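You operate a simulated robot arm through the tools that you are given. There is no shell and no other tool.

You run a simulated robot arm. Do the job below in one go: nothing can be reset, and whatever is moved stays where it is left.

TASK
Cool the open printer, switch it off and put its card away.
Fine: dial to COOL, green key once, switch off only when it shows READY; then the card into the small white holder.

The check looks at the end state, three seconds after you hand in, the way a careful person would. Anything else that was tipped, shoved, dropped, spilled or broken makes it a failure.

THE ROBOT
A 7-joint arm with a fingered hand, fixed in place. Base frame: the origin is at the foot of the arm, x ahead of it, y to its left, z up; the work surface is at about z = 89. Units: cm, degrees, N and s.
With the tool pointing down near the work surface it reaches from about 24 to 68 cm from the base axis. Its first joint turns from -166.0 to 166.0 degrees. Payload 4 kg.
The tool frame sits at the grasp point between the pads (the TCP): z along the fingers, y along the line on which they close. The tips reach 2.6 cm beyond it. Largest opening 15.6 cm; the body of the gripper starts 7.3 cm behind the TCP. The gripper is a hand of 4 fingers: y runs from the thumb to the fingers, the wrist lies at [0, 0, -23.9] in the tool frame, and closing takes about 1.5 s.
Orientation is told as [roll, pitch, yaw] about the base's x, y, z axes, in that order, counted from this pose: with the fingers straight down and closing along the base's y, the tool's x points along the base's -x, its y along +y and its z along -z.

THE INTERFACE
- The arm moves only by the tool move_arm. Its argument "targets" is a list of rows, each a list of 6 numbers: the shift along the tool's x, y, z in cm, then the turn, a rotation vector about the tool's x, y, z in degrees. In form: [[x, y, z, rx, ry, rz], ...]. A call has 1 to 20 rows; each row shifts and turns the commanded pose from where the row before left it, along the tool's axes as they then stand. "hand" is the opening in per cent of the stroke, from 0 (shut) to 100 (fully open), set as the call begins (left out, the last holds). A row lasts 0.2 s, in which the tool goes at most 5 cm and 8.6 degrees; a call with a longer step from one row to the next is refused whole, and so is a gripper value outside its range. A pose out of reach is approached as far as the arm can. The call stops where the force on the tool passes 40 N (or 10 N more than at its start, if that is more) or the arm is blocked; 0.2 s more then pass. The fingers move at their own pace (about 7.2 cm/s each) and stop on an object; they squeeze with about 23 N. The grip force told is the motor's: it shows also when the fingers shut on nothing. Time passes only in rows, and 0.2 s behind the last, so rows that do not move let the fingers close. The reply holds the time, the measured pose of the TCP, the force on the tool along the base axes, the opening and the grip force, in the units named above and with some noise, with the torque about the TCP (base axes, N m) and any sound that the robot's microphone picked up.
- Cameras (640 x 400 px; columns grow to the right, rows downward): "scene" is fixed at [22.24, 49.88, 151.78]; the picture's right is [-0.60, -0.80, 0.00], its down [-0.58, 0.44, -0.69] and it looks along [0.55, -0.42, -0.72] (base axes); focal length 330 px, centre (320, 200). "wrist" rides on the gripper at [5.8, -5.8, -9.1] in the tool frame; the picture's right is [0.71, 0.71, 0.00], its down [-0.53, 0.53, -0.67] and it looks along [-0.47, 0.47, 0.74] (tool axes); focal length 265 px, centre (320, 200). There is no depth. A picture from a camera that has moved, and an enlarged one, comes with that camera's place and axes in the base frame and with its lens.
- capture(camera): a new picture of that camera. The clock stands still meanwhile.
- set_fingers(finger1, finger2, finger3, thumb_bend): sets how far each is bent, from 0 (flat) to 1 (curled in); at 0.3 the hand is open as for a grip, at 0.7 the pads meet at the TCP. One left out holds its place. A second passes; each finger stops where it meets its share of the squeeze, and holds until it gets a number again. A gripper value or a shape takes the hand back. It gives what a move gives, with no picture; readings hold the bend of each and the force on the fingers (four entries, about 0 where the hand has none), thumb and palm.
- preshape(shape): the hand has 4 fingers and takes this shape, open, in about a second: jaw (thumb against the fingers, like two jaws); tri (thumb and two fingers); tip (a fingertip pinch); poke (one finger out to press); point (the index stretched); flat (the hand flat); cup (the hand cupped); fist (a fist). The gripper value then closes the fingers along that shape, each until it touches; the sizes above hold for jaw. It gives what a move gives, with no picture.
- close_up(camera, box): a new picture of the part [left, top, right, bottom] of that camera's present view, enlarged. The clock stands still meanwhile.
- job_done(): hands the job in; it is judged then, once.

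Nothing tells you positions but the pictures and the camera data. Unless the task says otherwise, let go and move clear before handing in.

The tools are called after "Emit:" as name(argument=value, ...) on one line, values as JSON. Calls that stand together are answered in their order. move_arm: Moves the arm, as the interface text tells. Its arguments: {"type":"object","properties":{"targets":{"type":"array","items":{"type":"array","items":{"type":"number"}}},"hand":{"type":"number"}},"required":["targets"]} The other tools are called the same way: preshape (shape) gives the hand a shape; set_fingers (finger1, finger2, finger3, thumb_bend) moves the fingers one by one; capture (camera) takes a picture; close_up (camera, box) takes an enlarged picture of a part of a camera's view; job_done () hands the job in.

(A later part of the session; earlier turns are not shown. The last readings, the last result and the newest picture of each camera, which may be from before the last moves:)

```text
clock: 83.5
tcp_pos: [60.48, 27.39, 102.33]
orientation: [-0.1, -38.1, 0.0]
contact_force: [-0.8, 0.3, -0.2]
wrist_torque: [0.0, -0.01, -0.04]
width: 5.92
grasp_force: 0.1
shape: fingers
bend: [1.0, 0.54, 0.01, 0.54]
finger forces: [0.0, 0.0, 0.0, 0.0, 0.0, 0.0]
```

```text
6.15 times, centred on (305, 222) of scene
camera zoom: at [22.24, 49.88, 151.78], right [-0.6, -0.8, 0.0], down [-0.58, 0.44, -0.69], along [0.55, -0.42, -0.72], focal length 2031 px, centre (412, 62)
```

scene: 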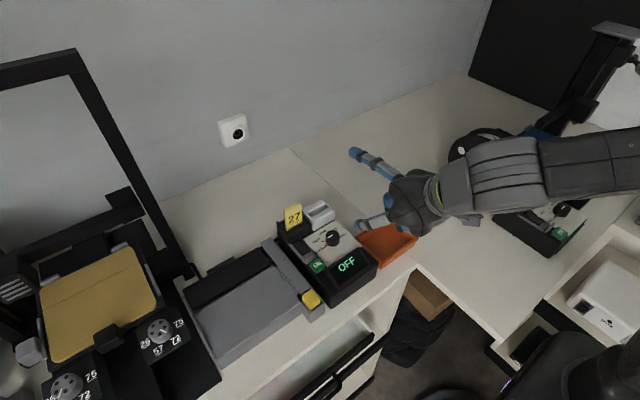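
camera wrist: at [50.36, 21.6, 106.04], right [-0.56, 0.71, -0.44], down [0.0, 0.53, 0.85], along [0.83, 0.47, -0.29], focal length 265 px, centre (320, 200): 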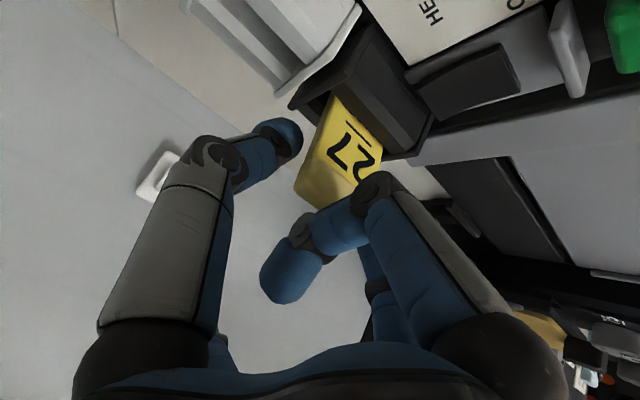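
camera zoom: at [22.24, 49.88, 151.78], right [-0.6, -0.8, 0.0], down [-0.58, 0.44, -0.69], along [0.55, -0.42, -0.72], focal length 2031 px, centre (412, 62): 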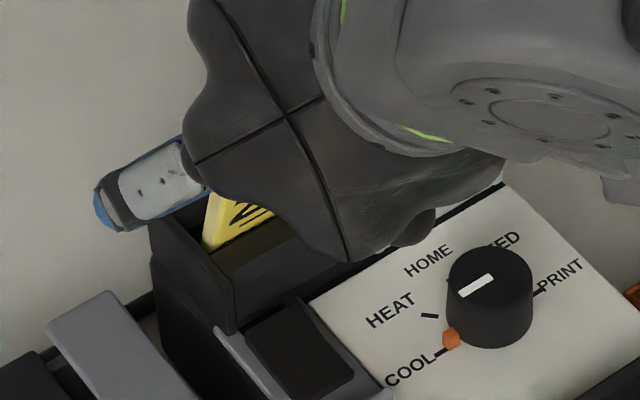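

The card rests leaning. I draw the hand back a little along its own axis and look again.

Emit:
move_arm(targets=[[0, 0, -0.5, 0, 0, 0], [0, 0, -0.7, 0, 0, 0], [0, 0, 0, 0, 0, 0]])

Emit:
close_up(camera="wrist", box=[220, 80, 420, 240])

Emit:
close_up(camera="scene", box=[265, 190, 345, 255])

```text
clock: 84.3
tcp_pos: [59.66, 27.44, 103.42]
orientation: [0.0, -38.0, 0.0]
contact_force: [-0.1, 0.3, -0.4]
wrist_torque: [-0.02, -0.02, -0.05]
width: 5.92
grasp_force: 0.0
shape: fingers
bend: [1.0, 0.54, 0.01, 0.54]
finger forces: [0.0, 0.0, 0.0, 0.1, 0.1, 0.1]
```

```text
2.50 times, centred on (320, 160) of wrist
camera zoom: at [49.54, 21.61, 106.99], right [-0.56, 0.71, -0.44], down [0.0, 0.53, 0.85], along [0.83, 0.47, -0.29], focal length 664 px, centre (320, 300)
```

zoom: 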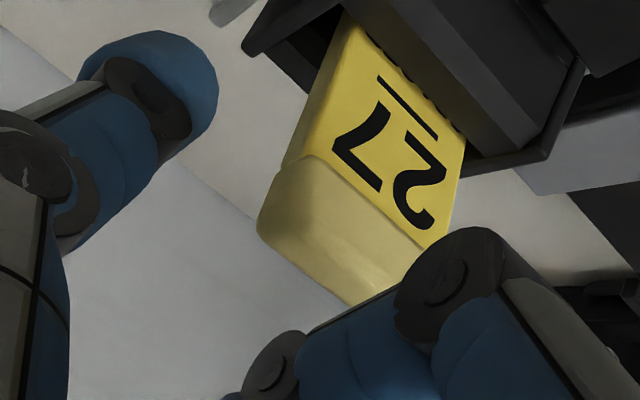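

```text
6.15 times, centred on (305, 222) of scene
camera zoom: at [22.24, 49.88, 151.78], right [-0.6, -0.8, 0.0], down [-0.58, 0.44, -0.69], along [0.55, -0.42, -0.72], focal length 2031 px, centre (412, 62)
```

zoom: 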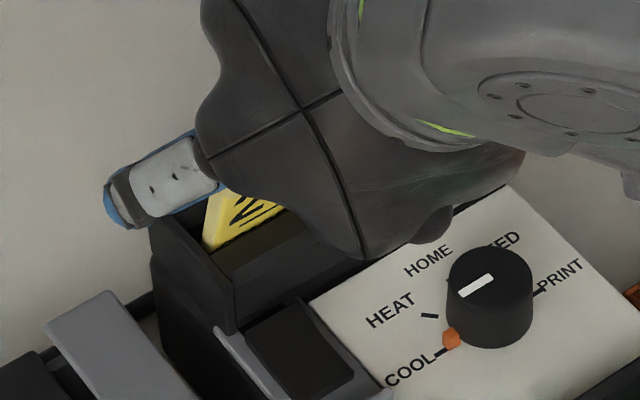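

The lean is stable. I retreat along the tool axis and take two views with a wide baseline to measure the card anew.

Emit:
move_arm(targets=[[0, 0, -1.5, 0, 0, 0], [0, 0, -1.5, 0, 0, 0], [0, 0, -1.5, 0, 0, 0], [0, 0, 0, 0, 0, 0]])

Emit:
close_up(camera="wrist", box=[240, 20, 420, 180])

Emit:
close_up(camera="scene", box=[265, 190, 345, 255])

```text
clock: 85.3
tcp_pos: [56.87, 27.58, 106.83]
orientation: [0.0, -38.0, 0.1]
contact_force: [0.5, -0.3, -0.5]
wrist_torque: [-0.01, 0.02, -0.01]
width: 5.94
grasp_force: 0.2
shape: fingers
bend: [1.0, 0.54, 0.01, 0.54]
finger forces: [0.0, 0.0, 0.1, 0.0, 0.1, 0.0]
```

```text
2.50 times, centred on (330, 100) of wrist
camera zoom: at [46.7, 21.71, 110.45], right [-0.56, 0.71, -0.44], down [0.0, 0.53, 0.85], along [0.83, 0.47, -0.29], focal length 664 px, centre (295, 450)
```

zoom: 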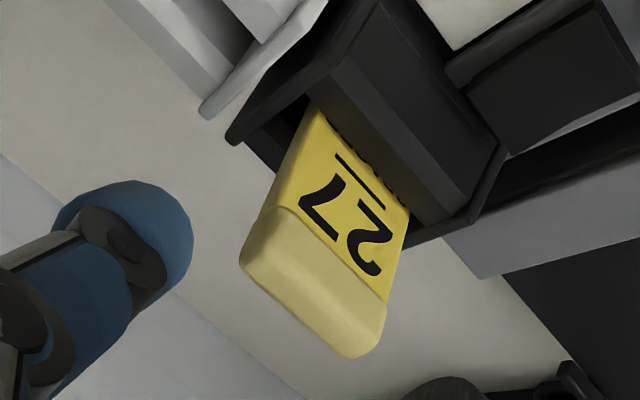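

```text
6.15 times, centred on (305, 222) of scene
camera zoom: at [22.24, 49.88, 151.78], right [-0.6, -0.8, 0.0], down [-0.58, 0.44, -0.69], along [0.55, -0.42, -0.72], focal length 2031 px, centre (412, 62)
```

zoom: 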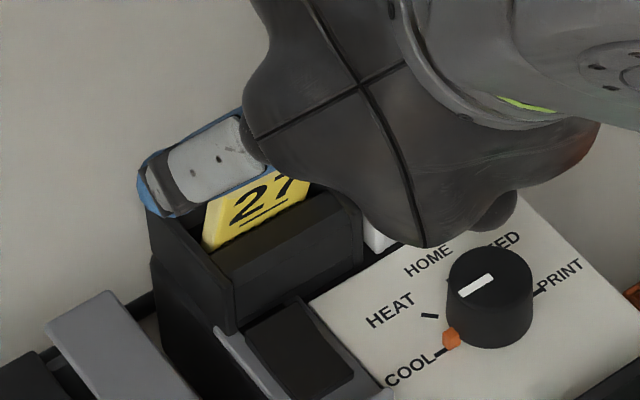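

Emit:
move_arm(targets=[[0.5, -2.5, -1.0, 0, 0, 0], [0.5, -2.5, -1.0, 0, 0, 0], [0.5, -2.5, -0.5, 0, 0, 0], [0, 0, 0, 0, 0, 0]])

Emit:
capture(camera="wrist")

Emit:
close_up(camera="scene", box=[265, 190, 345, 255])

```text
clock: 86.3
tcp_pos: [54.35, 19.99, 107.95]
orientation: [0.0, -37.9, 0.2]
contact_force: [0.6, 0.4, -0.7]
wrist_torque: [0.02, 0.01, 0.02]
width: 5.91
grasp_force: 0.0
shape: fingers
bend: [1.0, 0.54, 0.01, 0.54]
finger forces: [0.0, 0.0, 0.1, 0.0, 0.0, 0.0]
```

```text
taken
camera wrist: at [44.23, 14.22, 111.45], right [-0.56, 0.71, -0.44], down [0.0, 0.53, 0.85], along [0.83, 0.47, -0.29], focal length 265 px, centre (320, 200)
```

wrist: 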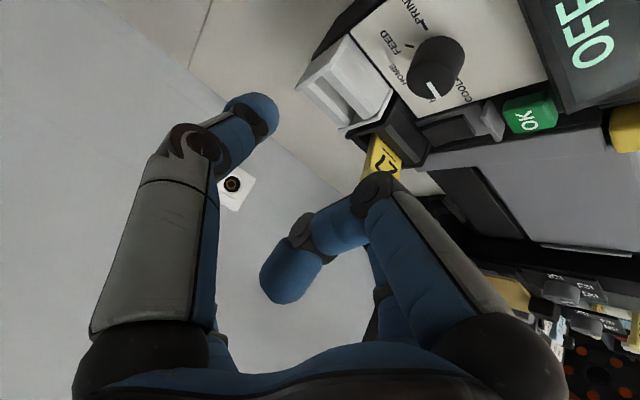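

```text
6.15 times, centred on (305, 222) of scene
camera zoom: at [22.24, 49.88, 151.78], right [-0.6, -0.8, 0.0], down [-0.58, 0.44, -0.69], along [0.55, -0.42, -0.72], focal length 2031 px, centre (412, 62)
```

zoom: 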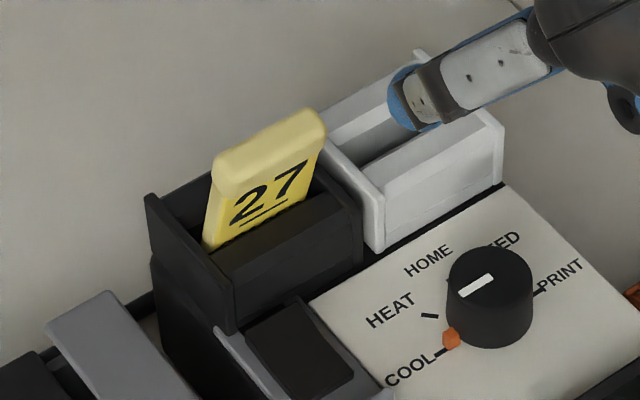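

The card now leans about 18° forward in its loose slot: front-top edge at x ≈ 59.9, z ≈ 101.1, y 25.56–29.64. I go to a new pre-grasp point lined up with that.

Emit:
move_arm(targets=[[-0.23, 2.6, 0.6, 0, 0, 0], [-0.12, 2.5, 0.8, 0, 0, 0], [-0.1, 2.5, 0.86, 0, 0, 0], [0, 0, 0, 0, 0, 0]])

Emit:
close_up(camera="wrist", box=[220, 40, 420, 200])

```text
clock: 87.3
tcp_pos: [56.05, 27.58, 106.39]
orientation: [0.0, -38.1, 0.1]
contact_force: [0.6, -0.2, -0.1]
wrist_torque: [-0.01, 0.03, 0.02]
width: 5.88
grasp_force: 0.1
shape: fingers
bend: [1.0, 0.54, 0.01, 0.54]
finger forces: [0.0, 0.1, 0.0, 0.1, 0.0, 0.0]
```

```text
2.50 times, centred on (320, 120) of wrist
camera zoom: at [45.94, 21.83, 110.01], right [-0.56, 0.71, -0.44], down [0.0, 0.53, 0.85], along [0.83, 0.47, -0.29], focal length 664 px, centre (320, 400)
```

zoom: 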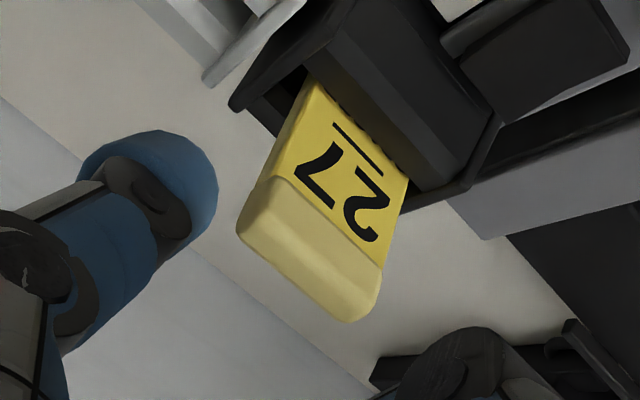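

Emit:
move_arm(targets=[[0, 0, 1.2, 0, 0, 0], [0, 0, 1.2, 0, 0, 0], [0, 0, 1.2, 0, 0, 0], [0, 0, 0, 0, 0, 0]])

Emit:
close_up(camera="wrist", box=[220, 80, 420, 240])

Emit:
close_up(camera="scene", box=[265, 180, 345, 245])

```text
clock: 88.3
tcp_pos: [58.15, 27.46, 103.6]
orientation: [0.1, -38.0, 0.0]
contact_force: [0.2, -0.2, 0.1]
wrist_torque: [-0.01, 0.01, 0.02]
width: 5.96
grasp_force: 0.0
shape: fingers
bend: [1.0, 0.54, 0.01, 0.54]
finger forces: [0.1, 0.0, 0.0, 0.1, 0.0, 0.0]
```

```text
2.50 times, centred on (320, 160) of wrist
camera zoom: at [47.96, 21.69, 107.28], right [-0.56, 0.71, -0.44], down [0.0, 0.53, 0.85], along [0.83, 0.47, -0.29], focal length 664 px, centre (320, 300)
```

zoom: 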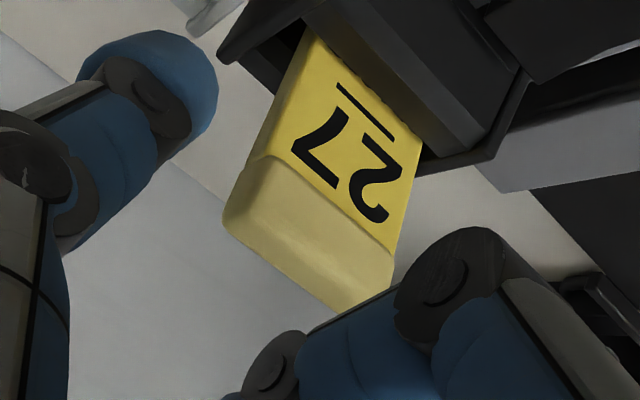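

```text
6.15 times, centred on (305, 212) of scene
camera zoom: at [22.24, 49.88, 151.78], right [-0.6, -0.8, 0.0], down [-0.58, 0.44, -0.69], along [0.55, -0.42, -0.72], focal length 2031 px, centre (412, 123)
```

zoom: 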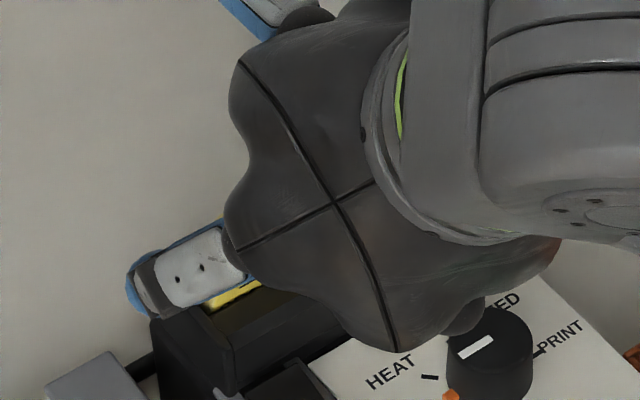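

Emit:
move_arm(targets=[[0.03, 0.06, 0.7, 0, 0, 0], [0.04, 0.06, 0.7, 0, 0, 0], [0, 0, 0, 0, 0, 0]])

Emit:
close_up(camera="wrist", box=[220, 80, 420, 240])

```text
clock: 89.1
tcp_pos: [58.93, 27.6, 102.45]
orientation: [0.0, -38.1, 0.0]
contact_force: [0.0, 0.6, 0.4]
wrist_torque: [0.0, 0.01, 0.0]
width: 5.95
grasp_force: 0.1
shape: fingers
bend: [1.0, 0.54, 0.01, 0.54]
finger forces: [0.1, 0.0, 0.0, 0.1, 0.0, 0.0]
```

```text
2.50 times, centred on (320, 160) of wrist
camera zoom: at [48.8, 21.77, 106.09], right [-0.56, 0.71, -0.44], down [0.0, 0.53, 0.85], along [0.83, 0.47, -0.29], focal length 664 px, centre (320, 300)
```

zoom: 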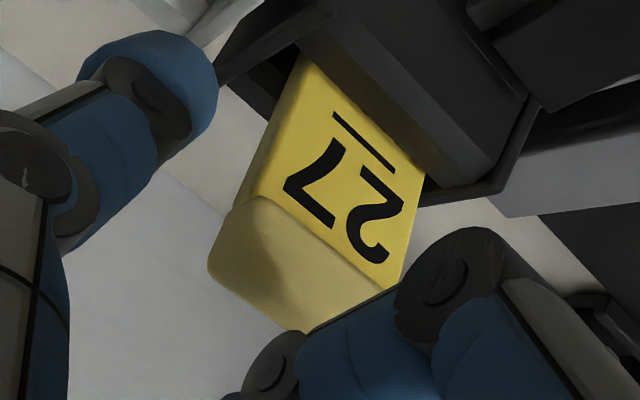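

Emit:
move_arm(targets=[[0.05, 0, 0.25, 0, 0, 0], [0, 0, 0, 0, 0, 0]])

Emit:
set_fingers(finger2=0.6, thumb_bend=0.6)

Emit:
close_up(camera="wrist", box=[220, 80, 420, 240])

```text
clock: 89.7
tcp_pos: [59.11, 27.57, 102.29]
orientation: [0.0, -38.1, 0.0]
contact_force: [-0.1, 0.2, -0.4]
wrist_torque: [-0.01, 0.0, 0.05]
width: 5.92
grasp_force: 0.1
shape: fingers
bend: [1.0, 0.54, 0.01, 0.54]
finger forces: [0.0, 0.0, 0.0, 0.0, 0.0, 0.0]
```

```text
clock: 90.7
tcp_pos: [59.12, 27.51, 102.11]
orientation: [0.0, -38.1, 0.1]
contact_force: [-0.4, 0.0, -0.5]
wrist_torque: [0.02, -0.01, -0.03]
width: 5.25
grasp_force: 0.3
shape: fingers
bend: [1.0, 0.6, 0.01, 0.6]
finger forces: [0.1, 0.2, 0.0, 0.0, 0.3, 0.1]
```

```text
2.50 times, centred on (320, 160) of wrist
camera zoom: at [48.95, 21.85, 105.89], right [-0.56, 0.71, -0.44], down [0.0, 0.53, 0.85], along [0.83, 0.47, -0.29], focal length 664 px, centre (320, 300)
```

zoom: 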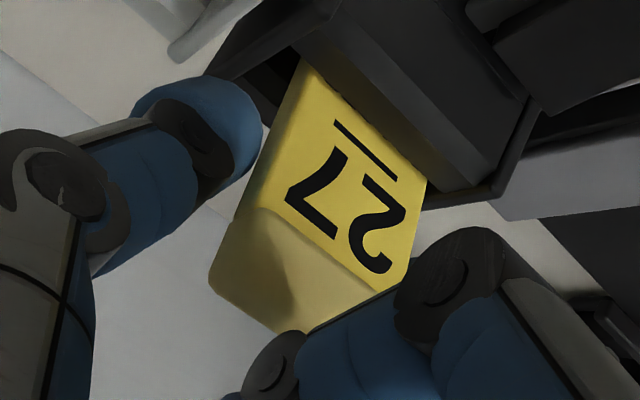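

Both digits just touch, and the card hasn't moved. I close further.

Emit:
set_fingers(finger2=0.63, thumb_bend=0.63)

Emit:
close_up(camera="wrist", box=[220, 80, 420, 240])

```text
clock: 91.7
tcp_pos: [59.03, 27.55, 102.31]
orientation: [0.0, -38.1, 0.0]
contact_force: [0.0, 0.5, 0.2]
wrist_torque: [-0.05, 0.01, -0.02]
width: 5.2
grasp_force: 2.8
shape: fingers
bend: [1.0, 0.6, 0.01, 0.61]
finger forces: [0.0, 2.6, 0.1, 0.0, 3.1, 0.0]
```

```text
2.50 times, centred on (320, 160) of wrist
camera zoom: at [48.95, 21.84, 105.89], right [-0.56, 0.71, -0.44], down [0.0, 0.53, 0.85], along [0.83, 0.47, -0.29], focal length 664 px, centre (320, 300)
```

zoom: 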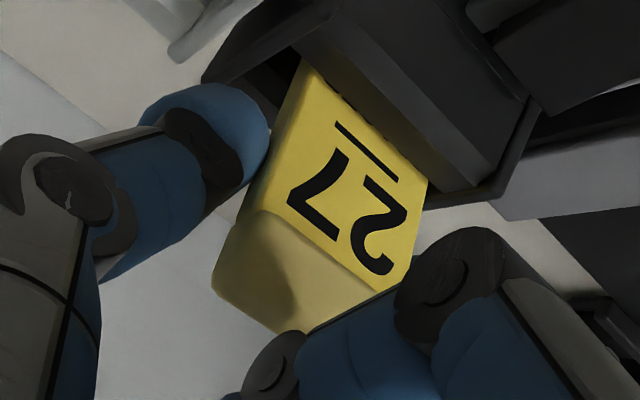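

The card is held evenly (≈3 N each). I squeeze firmly.

Emit:
set_fingers(finger2=0.72, thumb_bend=0.72)

Emit:
close_up(camera="wrist", box=[220, 80, 420, 240])

```text
clock: 92.7
tcp_pos: [59.19, 27.56, 102.25]
orientation: [0.0, -38.0, 0.0]
contact_force: [1.1, -6.0, 3.1]
wrist_torque: [-0.19, -0.05, -0.07]
width: 4.93
grasp_force: 10.5
shape: fingers
bend: [1.0, 0.59, 0.01, 0.64]
finger forces: [0.0, 7.1, 0.1, 0.0, 14.5, 0.0]
```

```text
2.50 times, centred on (320, 160) of wrist
camera zoom: at [48.97, 21.77, 105.91], right [-0.56, 0.71, -0.44], down [0.0, 0.53, 0.85], along [0.83, 0.47, -0.29], focal length 664 px, centre (320, 300)
```

zoom: 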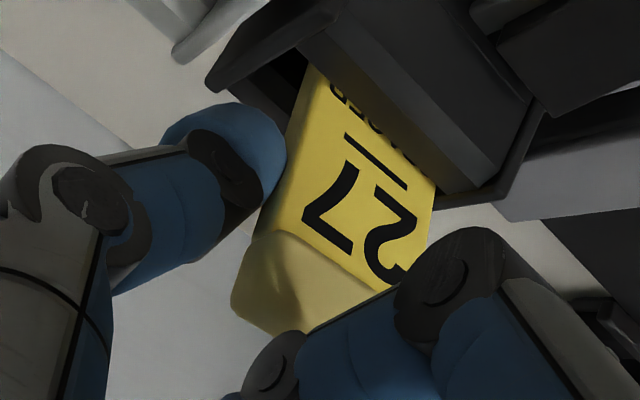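

The thumb overpowers the finger and pushes the card sideways. I balance them by easing the thumb.

Emit:
set_fingers(finger2=0.72, thumb_bend=0.645)

Emit:
close_up(camera="wrist", box=[220, 80, 420, 240])

```text
clock: 93.7
tcp_pos: [58.99, 27.68, 102.31]
orientation: [0.0, -37.9, 0.0]
contact_force: [0.2, 0.7, 1.1]
wrist_torque: [0.08, -0.01, 0.02]
width: 5.24
grasp_force: 6.0
shape: fingers
bend: [1.0, 0.62, 0.01, 0.61]
finger forces: [0.1, 6.5, 0.0, 0.0, 5.7, 0.0]
```

```text
2.50 times, centred on (320, 160) of wrist
camera zoom: at [48.95, 21.85, 105.88], right [-0.56, 0.71, -0.44], down [0.0, 0.53, 0.85], along [0.83, 0.47, -0.29], focal length 664 px, centre (320, 300)
```

zoom: 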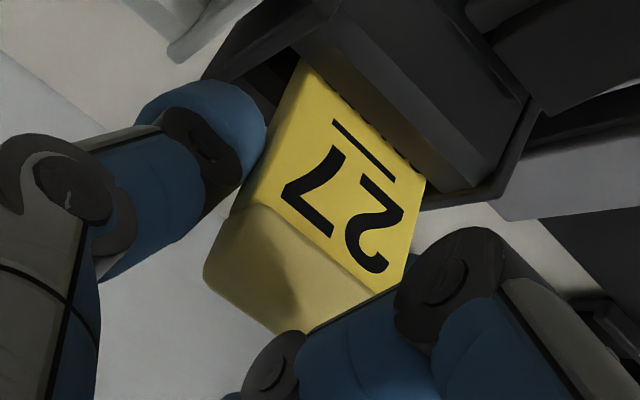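

Balanced grip (≈6 N each, card unmoved). I lift slowly, checking.

Emit:
move_arm(targets=[[-0.29, 0, -0.41, 0, 0, 0], [-0.29, 0, -0.41, 0, 0, 0], [0, 0, 0, 0, 0, 0]])

Emit:
close_up(camera="wrist", box=[220, 80, 420, 240])

Emit:
close_up(camera="scene", box=[265, 180, 345, 245])

```text
clock: 94.5
tcp_pos: [59.14, 27.53, 103.32]
orientation: [0.0, -38.0, -0.1]
contact_force: [-0.3, -0.1, -0.6]
wrist_torque: [-0.02, 0.01, 0.0]
width: 5.25
grasp_force: 5.7
shape: fingers
bend: [1.0, 0.62, 0.01, 0.61]
finger forces: [0.0, 5.7, 0.1, 0.0, 6.1, 0.0]
```

```text
2.50 times, centred on (320, 160) of wrist
camera zoom: at [49.02, 21.78, 106.96], right [-0.56, 0.71, -0.44], down [0.0, 0.53, 0.85], along [0.83, 0.47, -0.29], focal length 664 px, centre (320, 300)
```

zoom: 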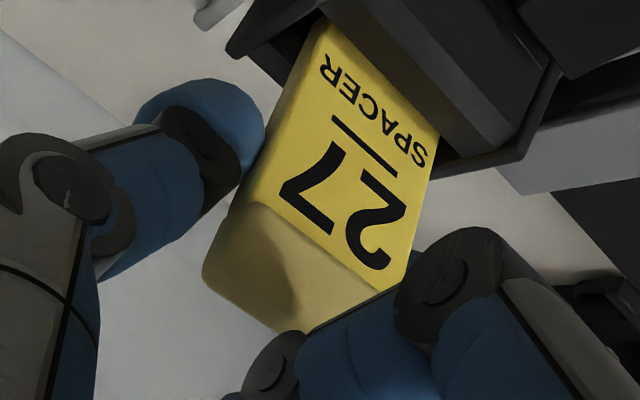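

```text
6.15 times, centred on (305, 212) of scene
camera zoom: at [22.24, 49.88, 151.78], right [-0.6, -0.8, 0.0], down [-0.58, 0.44, -0.69], along [0.55, -0.42, -0.72], focal length 2031 px, centre (412, 123)
```

zoom: 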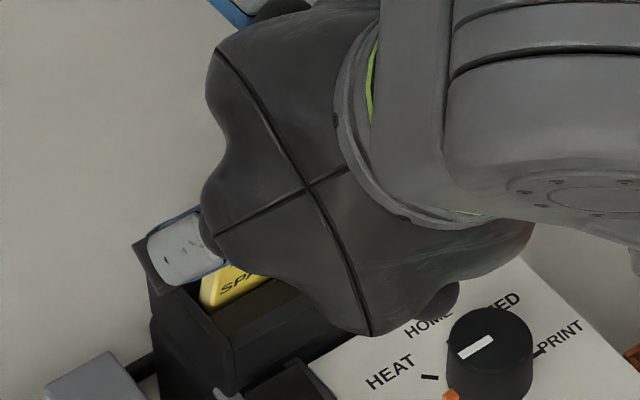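

The card rises with the hand. I keep lifting.

Emit:
move_arm(targets=[[-0.31, 0, -0.41, 0, 0, 0], [-0.31, 0, -0.41, 0, 0, 0], [-0.31, 0, -0.41, 0, 0, 0], [-0.31, 0, -0.41, 0, 0, 0], [0, 0, 0, 0, 0, 0]])

Emit:
close_up(camera="wrist", box=[220, 60, 420, 240])

```text
clock: 95.7
tcp_pos: [59.07, 27.52, 105.3]
orientation: [0.0, -38.1, -0.1]
contact_force: [0.6, -0.2, -0.3]
wrist_torque: [-0.01, 0.01, 0.03]
width: 5.26
grasp_force: 5.3
shape: fingers
bend: [1.0, 0.62, 0.01, 0.61]
finger forces: [0.0, 5.8, 0.0, 0.0, 6.1, 0.1]
```

```text
2.22 times, centred on (320, 150) of wrist
camera zoom: at [48.91, 21.76, 108.93], right [-0.56, 0.71, -0.44], down [0.0, 0.53, 0.85], along [0.83, 0.47, -0.29], focal length 590 px, centre (320, 311)
```

zoom: 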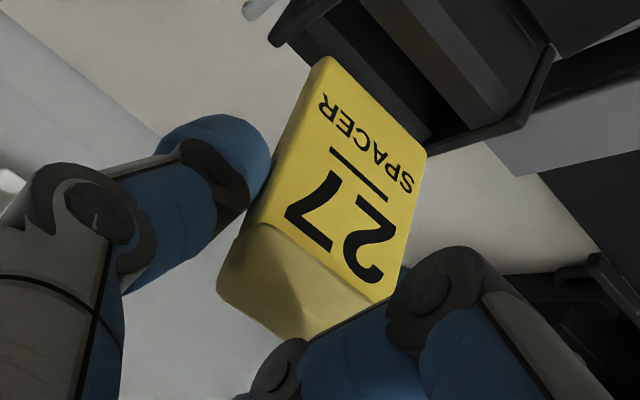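

The lower edge already shows. I lift about 2 cm more to be clear of the plates.

Emit:
move_arm(targets=[[-0.31, 0, -0.41, 0, 0, 0], [-0.31, 0, -0.41, 0, 0, 0], [-0.31, 0, -0.41, 0, 0, 0], [-0.31, 0, -0.41, 0, 0, 0], [0, 0, 0, 0, 0, 0]])

Emit:
capture(camera="wrist")

Emit:
close_up(camera="scene", box=[255, 150, 375, 250])

```text
clock: 96.9
tcp_pos: [59.02, 27.5, 107.48]
orientation: [0.0, -38.0, 0.0]
contact_force: [0.6, 0.1, -0.4]
wrist_torque: [-0.02, 0.0, 0.0]
width: 5.23
grasp_force: 5.6
shape: fingers
bend: [1.0, 0.62, 0.01, 0.61]
finger forces: [0.0, 5.8, 0.0, 0.1, 6.1, 0.1]
```

```text
taken
camera wrist: at [48.94, 21.71, 111.08], right [-0.56, 0.71, -0.44], down [0.0, 0.53, 0.85], along [0.83, 0.47, -0.29], focal length 265 px, centre (320, 200)
```

wrist: 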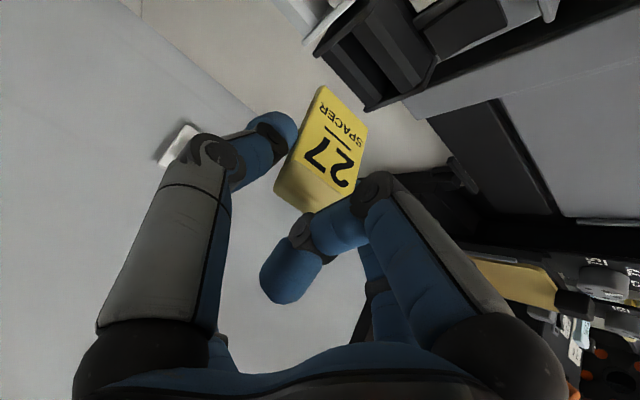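

```text
4.00 times, centred on (315, 200) of scene
camera zoom: at [22.24, 49.88, 151.78], right [-0.6, -0.8, 0.0], down [-0.58, 0.44, -0.69], along [0.55, -0.42, -0.72], focal length 1320 px, centre (340, 200)
```

zoom: 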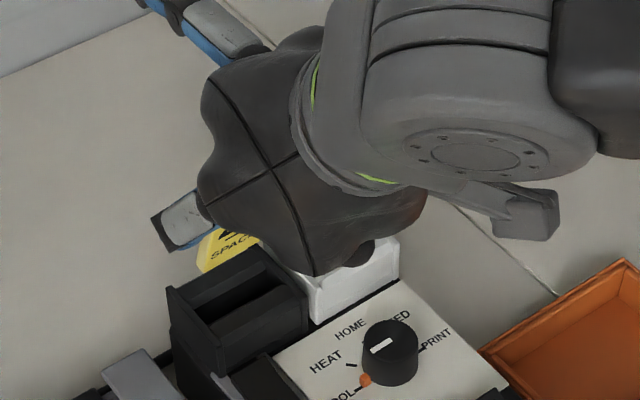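

The card is out: its lower edge is about 2.6 cm above the holder plates, and the grip is steady. I carry it 6.47 cm in -y over the white holder.

Emit:
move_arm(targets=[[0, -1.0, 0, 0, 0, 0], [0, -1.5, 0, 0, 0, 0], [0, -1.5, 0, 0, 0, 0], [0, -1.5, 0, 0, 0, 0], [0, -0.97, 0, 0, 0, 0], [0, 0, 0, 0, 0, 0], [0, 0, 0, 0, 0, 0]])

Emit:
capture(camera="wrist")

Emit:
close_up(camera="wrist", box=[220, 0, 420, 220])

Emit:
close_up(camera="scene", box=[265, 150, 385, 250])

```text
clock: 98.5
tcp_pos: [59.05, 20.96, 107.53]
orientation: [0.0, -38.1, 0.0]
contact_force: [1.3, 0.6, 0.2]
wrist_torque: [0.02, -0.01, -0.05]
width: 5.25
grasp_force: 5.7
shape: fingers
bend: [1.0, 0.62, 0.01, 0.61]
finger forces: [0.1, 5.7, 0.0, 0.0, 6.2, 0.0]
```

```text
taken
camera wrist: at [48.89, 15.23, 111.1], right [-0.56, 0.71, -0.44], down [0.0, 0.53, 0.85], along [0.83, 0.47, -0.29], focal length 265 px, centre (320, 200)
```

wrist: 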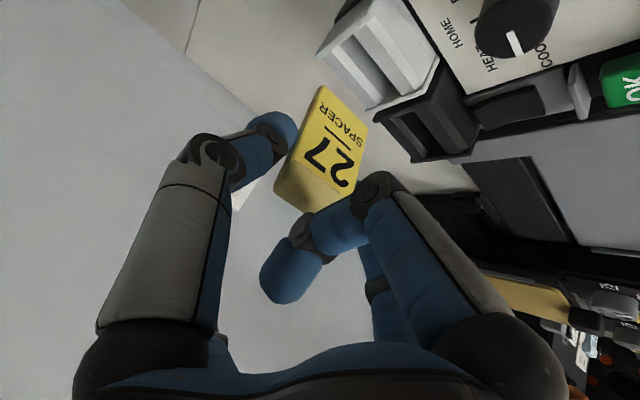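

```text
1.82 times, centred on (320, 110) of wrist
camera zoom: at [48.89, 15.23, 111.1], right [-0.56, 0.71, -0.44], down [0.0, 0.53, 0.85], along [0.83, 0.47, -0.29], focal length 483 px, centre (320, 364)
```

zoom: 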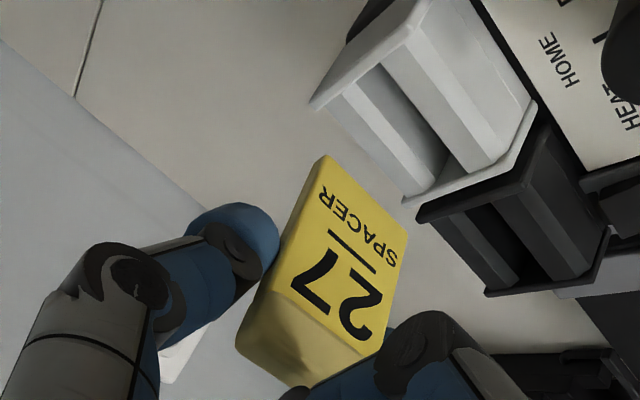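

```text
4.00 times, centred on (325, 200) of scene
camera zoom: at [22.24, 49.88, 151.78], right [-0.6, -0.8, 0.0], down [-0.58, 0.44, -0.69], along [0.55, -0.42, -0.72], focal length 1320 px, centre (300, 200)
```

zoom: 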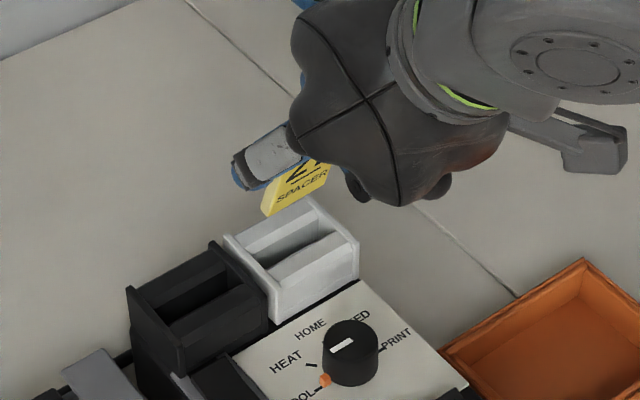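

The card hangs centred over the white holder (both views agree). I lower it vertically, in steps, watching forces.

Emit:
move_arm(targets=[[0.31, 0.02, 0.39, 0, 0, 0], [0.31, 0.02, 0.39, 0, 0, 0], [0.31, 0.02, 0.39, 0, 0, 0], [0.31, 0.01, 0.39, 0, 0, 0], [0, 0, 0, 0, 0, 0]])

Emit:
close_up(camera="wrist", box=[220, 0, 420, 220])

Emit:
close_up(camera="scene", box=[275, 170, 365, 245])

```text
clock: 99.7
tcp_pos: [59.11, 21.13, 105.44]
orientation: [0.0, -38.0, 0.0]
contact_force: [-0.9, -0.5, -1.0]
wrist_torque: [-0.04, -0.05, 0.03]
width: 5.28
grasp_force: 5.8
shape: fingers
bend: [1.0, 0.62, 0.01, 0.61]
finger forces: [0.0, 5.7, 0.1, 0.0, 6.2, 0.1]
```

```text
1.82 times, centred on (320, 110) of wrist
camera zoom: at [48.99, 15.4, 109.12], right [-0.56, 0.71, -0.44], down [0.0, 0.53, 0.85], along [0.83, 0.47, -0.29], focal length 483 px, centre (320, 364)
```

zoom: 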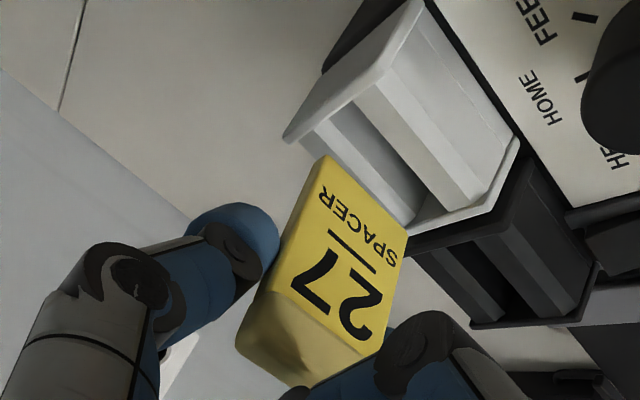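

```text
5.33 times, centred on (320, 208) of scene
camera zoom: at [22.24, 49.88, 151.78], right [-0.6, -0.8, 0.0], down [-0.58, 0.44, -0.69], along [0.55, -0.42, -0.72], focal length 1760 px, centre (320, 160)
```

zoom: 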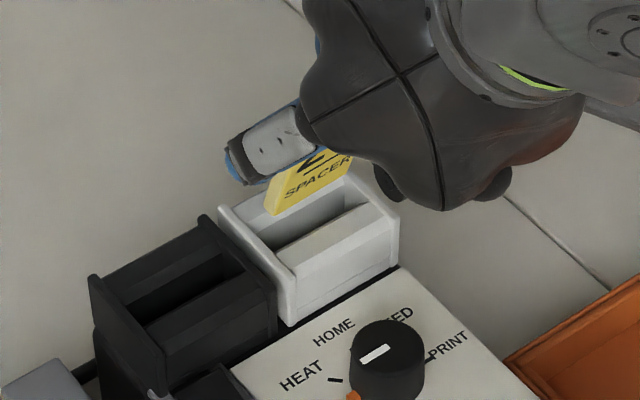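

Emit:
move_arm(targets=[[0.25, 0, 0.31, 0, 0, 0], [0.25, 0, 0.31, 0, 0, 0], [0.25, 0, 0.31, 0, 0, 0], [0, 0, 0, 0, 0, 0]])

Emit:
close_up(camera="wrist", box=[220, 0, 420, 220])

Emit:
close_up(camera="scene", box=[275, 170, 365, 245])

```text
clock: 100.7
tcp_pos: [59.08, 21.19, 104.21]
orientation: [-0.1, -38.1, 0.1]
contact_force: [-0.8, -0.2, -0.5]
wrist_torque: [-0.03, -0.01, -0.02]
width: 5.25
grasp_force: 5.9
shape: fingers
bend: [1.0, 0.62, 0.01, 0.61]
finger forces: [0.1, 5.7, 0.1, 0.1, 6.0, 0.0]
```

```text
1.82 times, centred on (320, 110) of wrist
camera zoom: at [49.01, 15.35, 107.83], right [-0.56, 0.71, -0.44], down [0.0, 0.53, 0.85], along [0.83, 0.47, -0.29], focal length 483 px, centre (320, 364)
```

zoom: 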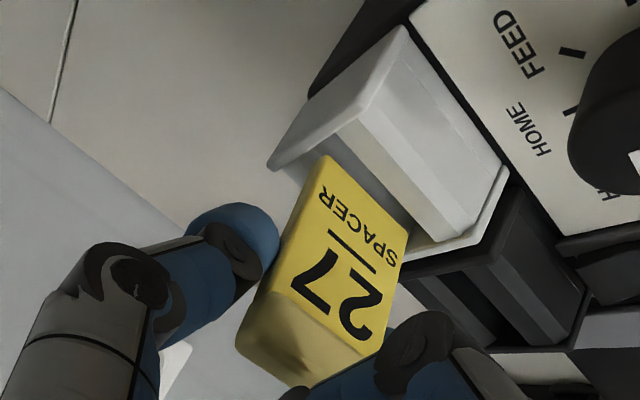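

```text
5.33 times, centred on (320, 208) of scene
camera zoom: at [22.24, 49.88, 151.78], right [-0.6, -0.8, 0.0], down [-0.58, 0.44, -0.69], along [0.55, -0.42, -0.72], focal length 1760 px, centre (320, 160)
```

zoom: 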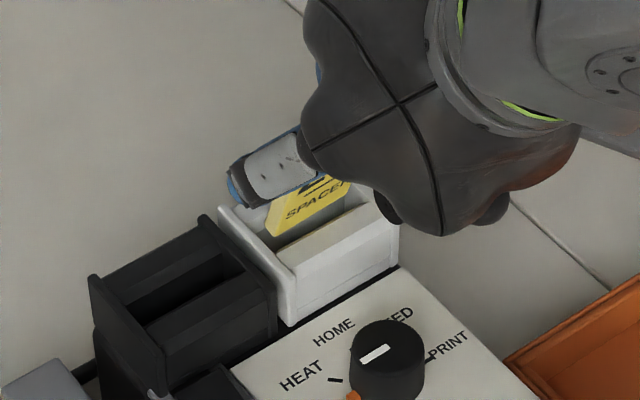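

The card is entering the white holder, no contact forces. I continue down.

Emit:
move_arm(targets=[[0.25, 0, 0.31, 0, 0, 0], [0.25, 0, 0.31, 0, 0, 0], [0, 0, 0, 0, 0, 0]])

Emit:
close_up(camera="wrist", box=[220, 0, 420, 220])

Emit:
close_up(camera="scene", box=[275, 170, 365, 245])

```text
clock: 101.5
tcp_pos: [59.12, 21.09, 103.33]
orientation: [0.0, -37.9, 0.0]
contact_force: [0.6, 0.5, -0.5]
wrist_torque: [0.01, -0.01, 0.0]
width: 5.25
grasp_force: 5.9
shape: fingers
bend: [1.0, 0.62, 0.01, 0.61]
finger forces: [0.1, 5.7, 0.0, 0.0, 6.1, 0.1]
```

```text
1.82 times, centred on (320, 110) of wrist
camera zoom: at [48.92, 15.34, 106.9], right [-0.56, 0.71, -0.44], down [0.0, 0.53, 0.85], along [0.83, 0.47, -0.29], focal length 483 px, centre (320, 364)
```

zoom: 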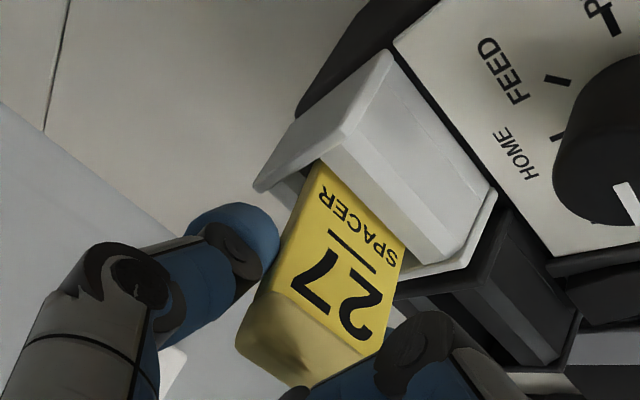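

```text
5.33 times, centred on (320, 208) of scene
camera zoom: at [22.24, 49.88, 151.78], right [-0.6, -0.8, 0.0], down [-0.58, 0.44, -0.69], along [0.55, -0.42, -0.72], focal length 1760 px, centre (320, 160)
```

zoom: 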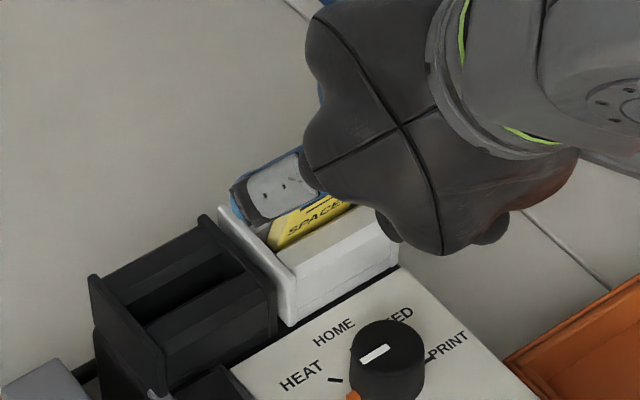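

Emit:
move_arm(targets=[[0.2, 0, 0.25, 0, 0, 0], [0.2, 0, 0.25, 0, 0, 0], [0, 0, 0, 0, 0, 0]])

Emit:
close_up(camera="wrist", box=[220, 40, 420, 220])

```text
clock: 102.3
tcp_pos: [59.16, 21.22, 102.6]
orientation: [0.0, -38.0, 0.0]
contact_force: [0.2, 0.1, 0.2]
wrist_torque: [0.01, -0.02, 0.0]
width: 5.27
grasp_force: 6.0
shape: fingers
bend: [1.0, 0.62, 0.01, 0.61]
finger forces: [0.1, 5.8, 0.0, 0.0, 6.0, 0.0]
```

```text
2.22 times, centred on (320, 130) of wrist
camera zoom: at [48.98, 15.37, 106.35], right [-0.56, 0.71, -0.44], down [0.0, 0.53, 0.85], along [0.83, 0.47, -0.29], focal length 590 px, centre (320, 356)
```

zoom: 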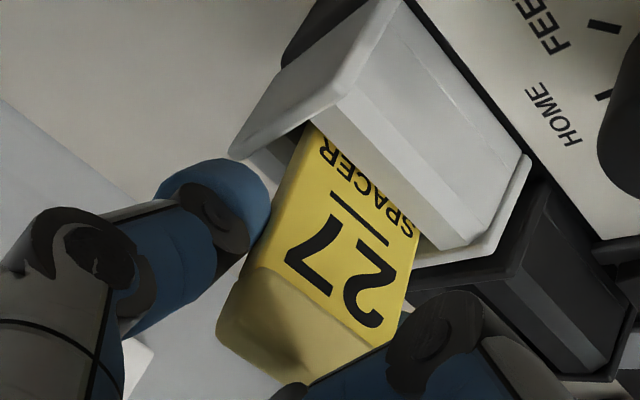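

Emit:
move_arm(targets=[[0.12, 0, 0.16, 0, 0, 0], [0.06, 0, 0.08, 0, 0, 0], [0, 0, 0, 0, 0, 0]])

Emit:
close_up(camera="wrist", box=[220, 40, 420, 220])

```text
clock: 103.1
tcp_pos: [59.01, 21.08, 102.49]
orientation: [0.0, -38.1, 0.1]
contact_force: [-0.1, 0.3, -0.6]
wrist_torque: [0.0, -0.02, 0.03]
width: 5.25
grasp_force: 6.1
shape: fingers
bend: [1.0, 0.62, 0.01, 0.61]
finger forces: [0.1, 6.2, 0.0, 0.0, 6.0, 0.0]
```

```text
2.22 times, centred on (320, 130) of wrist
camera zoom: at [48.92, 15.35, 106.06], right [-0.56, 0.71, -0.44], down [0.0, 0.53, 0.85], along [0.83, 0.47, -0.29], focal length 590 px, centre (320, 356)
```

zoom: 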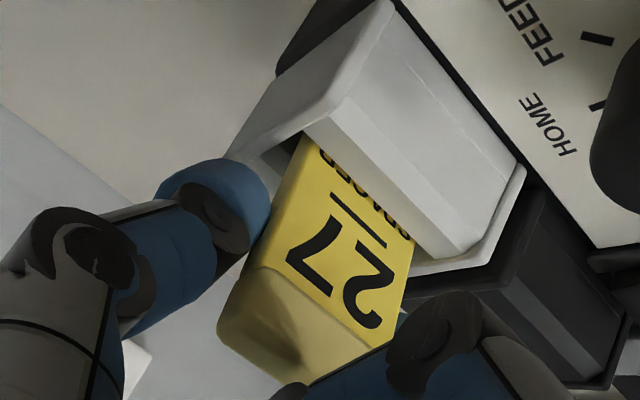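

Emit:
move_arm(targets=[[0.09, 0, 0.12, 0, 0, 0], [0.06, 0, 0.08, 0, 0, 0], [0, 0, 0, 0, 0, 0]])

Emit:
close_up(camera="wrist", box=[220, 40, 420, 220])

```text
clock: 103.9
tcp_pos: [58.99, 21.29, 102.25]
orientation: [0.1, -38.1, 0.0]
contact_force: [0.7, -0.1, 2.3]
wrist_torque: [-0.05, -0.09, -0.05]
width: 5.28
grasp_force: 6.7
shape: fingers
bend: [1.0, 0.62, 0.01, 0.61]
finger forces: [0.1, 6.3, 0.0, 0.0, 6.7, 0.1]
```

```text
2.22 times, centred on (320, 130) of wrist
camera zoom: at [48.89, 15.41, 105.84], right [-0.56, 0.71, -0.44], down [0.0, 0.53, 0.85], along [0.83, 0.47, -0.29], focal length 590 px, centre (320, 356)
```

zoom: 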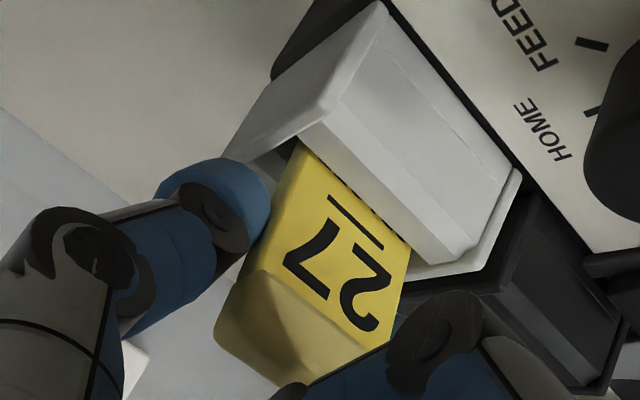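

The card's lower edge has reached the slot's floor (2.3 N). Before letting go I straighten it: small pitch steps about its lower edge.

Emit:
move_arm(targets=[[-0.33, 0, 0.03, 0, 3, 0], [-0.33, 0, 0.05, 0, 3, 0], [0, 0, 0, 0, 0, 0]])

Emit:
close_up(camera="wrist", box=[220, 40, 420, 220])

Emit:
close_up(camera="scene", box=[275, 170, 365, 245])

```text
clock: 104.7
tcp_pos: [59.74, 21.15, 102.6]
orientation: [-0.1, -32.0, 0.2]
contact_force: [0.0, 0.2, -0.7]
wrist_torque: [0.05, 0.01, -0.03]
width: 5.25
grasp_force: 5.6
shape: fingers
bend: [1.0, 0.62, 0.01, 0.61]
finger forces: [0.0, 5.4, 0.0, 0.1, 5.9, 0.1]
```

```text
2.22 times, centred on (320, 130) of wrist
camera zoom: at [49.95, 15.44, 107.26], right [-0.6, 0.71, -0.37], down [0.09, 0.53, 0.85], along [0.79, 0.47, -0.38], focal length 590 px, centre (320, 356)
```

zoom: 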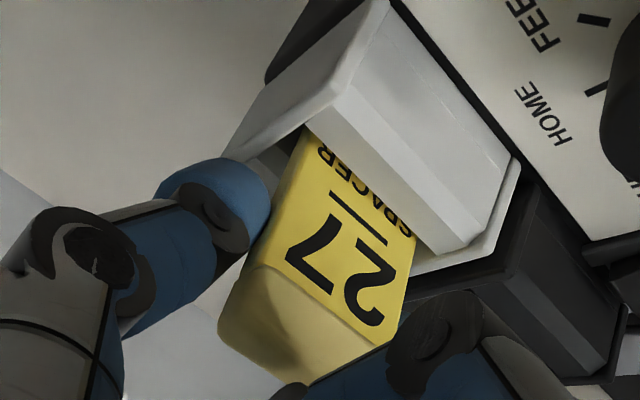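

```text
5.33 times, centred on (320, 208) of scene
camera zoom: at [22.24, 49.88, 151.78], right [-0.6, -0.8, 0.0], down [-0.58, 0.44, -0.69], along [0.55, -0.42, -0.72], focal length 1760 px, centre (320, 160)
```

zoom: 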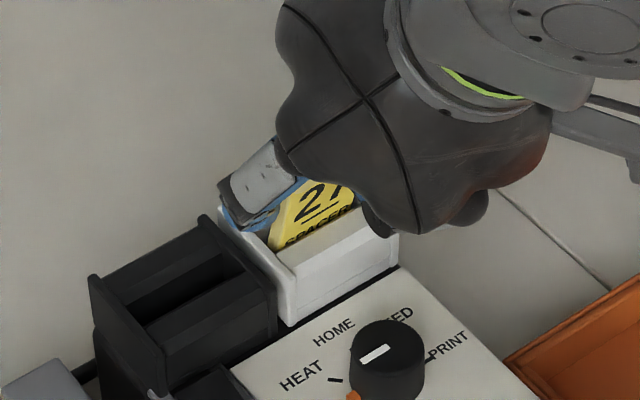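

Emit:
move_arm(targets=[[-0.24, 0, 0.04, 0, 3, 0], [-0.24, 0, 0.06, 0, 3, 0], [0, 0, 0, 0, 0, 0]])

Emit:
close_up(camera="wrist", box=[220, 40, 420, 220])

```text
clock: 105.5
tcp_pos: [60.03, 21.19, 102.69]
orientation: [-0.1, -26.0, 0.1]
contact_force: [0.2, 0.0, 0.1]
wrist_torque: [-0.02, 0.01, 0.02]
width: 5.25
grasp_force: 5.9
shape: fingers
bend: [1.0, 0.62, 0.01, 0.61]
finger forces: [0.0, 5.5, 0.1, 0.1, 5.9, 0.1]
```

```text
2.22 times, centred on (320, 130) of wrist
camera zoom: at [50.94, 15.48, 108.31], right [-0.64, 0.71, -0.31], down [0.18, 0.53, 0.83], along [0.75, 0.47, -0.46], focal length 590 px, centre (320, 356)
```

zoom: 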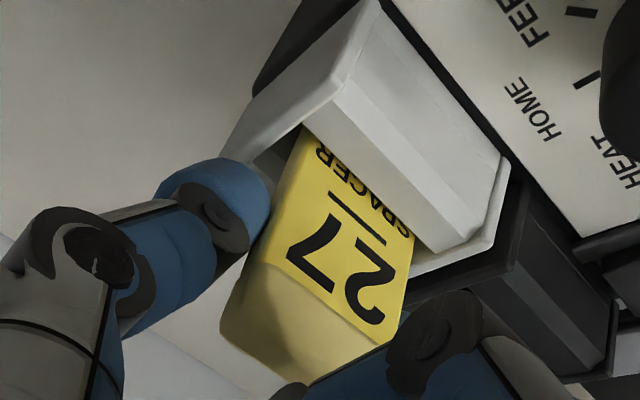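

Emit:
move_arm(targets=[[-0.34, 0, 0.09, 0, 3, 0], [-0.34, 0, 0.11, 0, 3, 0], [0, 0, 0, 0, 0, 0]])

Emit:
close_up(camera="wrist", box=[220, 40, 420, 220])

Emit:
close_up(camera="scene", box=[275, 170, 365, 245])

```text
clock: 106.3
tcp_pos: [60.78, 21.24, 102.76]
orientation: [0.0, -20.0, 0.0]
contact_force: [0.4, 0.3, -0.8]
wrist_torque: [0.02, 0.0, 0.0]
width: 5.27
grasp_force: 5.3
shape: fingers
bend: [1.0, 0.62, 0.01, 0.61]
finger forces: [0.1, 5.3, 0.0, 0.0, 6.0, 0.1]
```

```text
2.22 times, centred on (320, 130) of wrist
camera zoom: at [52.27, 15.43, 109.4], right [-0.67, 0.71, -0.24], down [0.27, 0.53, 0.81], along [0.7, 0.47, -0.54], focal length 590 px, centre (320, 356)
```

zoom: 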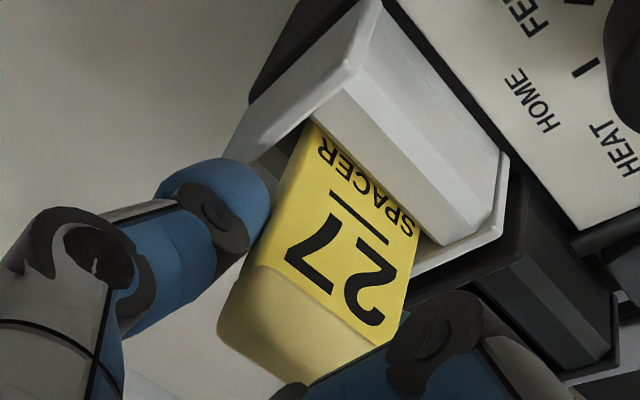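

```text
5.33 times, centred on (320, 208) of scene
camera zoom: at [22.24, 49.88, 151.78], right [-0.6, -0.8, 0.0], down [-0.58, 0.44, -0.69], along [0.55, -0.42, -0.72], focal length 1760 px, centre (320, 160)
```

zoom: 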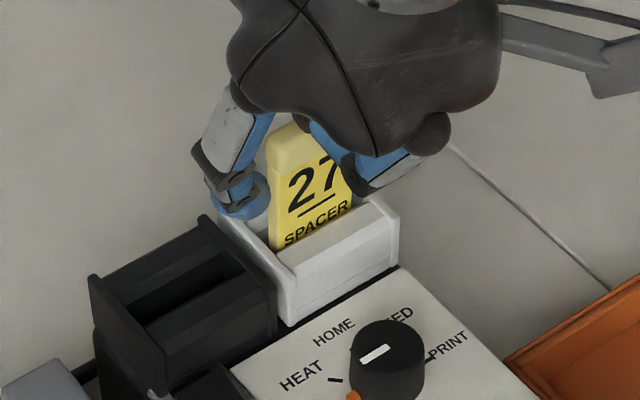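

The card stands upright in the white holder. I lower a hair to seat it, then release.

Emit:
move_arm(targets=[[0.034, 0, 0.094, 0, 0, 0], [0, 0, 0, 0, 0, 0]])

```text
clock: 106.9
tcp_pos: [60.66, 21.14, 102.65]
orientation: [0.0, -20.2, 0.1]
contact_force: [0.3, 0.3, -0.7]
wrist_torque: [0.0, 0.02, 0.03]
width: 5.27
grasp_force: 5.9
shape: fingers
bend: [1.0, 0.62, 0.01, 0.61]
finger forces: [0.0, 5.4, 0.0, 0.0, 6.1, 0.0]
```

Emit:
move_arm(targets=[[0.034, 0, 0.094, 0, 0, 0], [0, 0, 0, 0, 0, 0]])

Emit:
move_arm(targets=[[0.027, 0, 0.075, 0, 0, 0], [0, 0, 0, 0, 0, 0]])

```text
clock: 107.5
tcp_pos: [60.69, 21.21, 102.59]
orientation: [0.0, -20.1, -0.1]
contact_force: [-0.1, 0.2, -0.4]
wrist_torque: [-0.03, -0.01, 0.01]
width: 5.27
grasp_force: 5.5
shape: fingers
bend: [1.0, 0.62, 0.01, 0.61]
finger forces: [0.0, 5.3, 0.1, 0.0, 5.9, 0.0]
```

```text
clock: 108.1
tcp_pos: [60.69, 21.31, 102.58]
orientation: [-0.1, -20.1, -0.1]
contact_force: [0.0, 0.0, 0.7]
wrist_torque: [0.03, 0.0, 0.02]
width: 5.27
grasp_force: 5.2
shape: fingers
bend: [1.0, 0.62, 0.01, 0.61]
finger forces: [0.1, 5.3, 0.0, 0.0, 5.9, 0.0]
```

Emit:
move_arm(targets=[[0.034, 0, 0.094, 0, 0, 0], [0, 0, 0, 0, 0, 0]])

Emit:
close_up(camera="scene", box=[275, 170, 365, 245])

```text
clock: 108.7
tcp_pos: [60.63, 21.16, 102.41]
orientation: [0.1, -20.2, 0.0]
contact_force: [0.4, 1.2, 3.3]
wrist_torque: [0.02, 0.01, -0.03]
width: 5.27
grasp_force: 6.0
shape: fingers
bend: [1.0, 0.62, 0.01, 0.61]
finger forces: [0.1, 5.9, 0.0, 0.0, 5.7, 0.1]
```

```text
5.33 times, centred on (320, 208) of scene
camera zoom: at [22.24, 49.88, 151.78], right [-0.6, -0.8, 0.0], down [-0.58, 0.44, -0.69], along [0.55, -0.42, -0.72], focal length 1760 px, centre (320, 160)
```

zoom: 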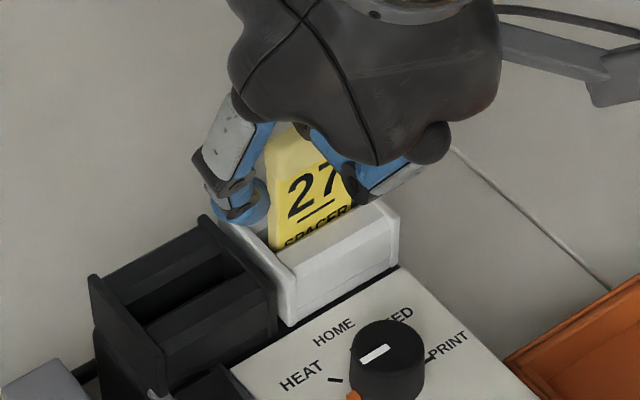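

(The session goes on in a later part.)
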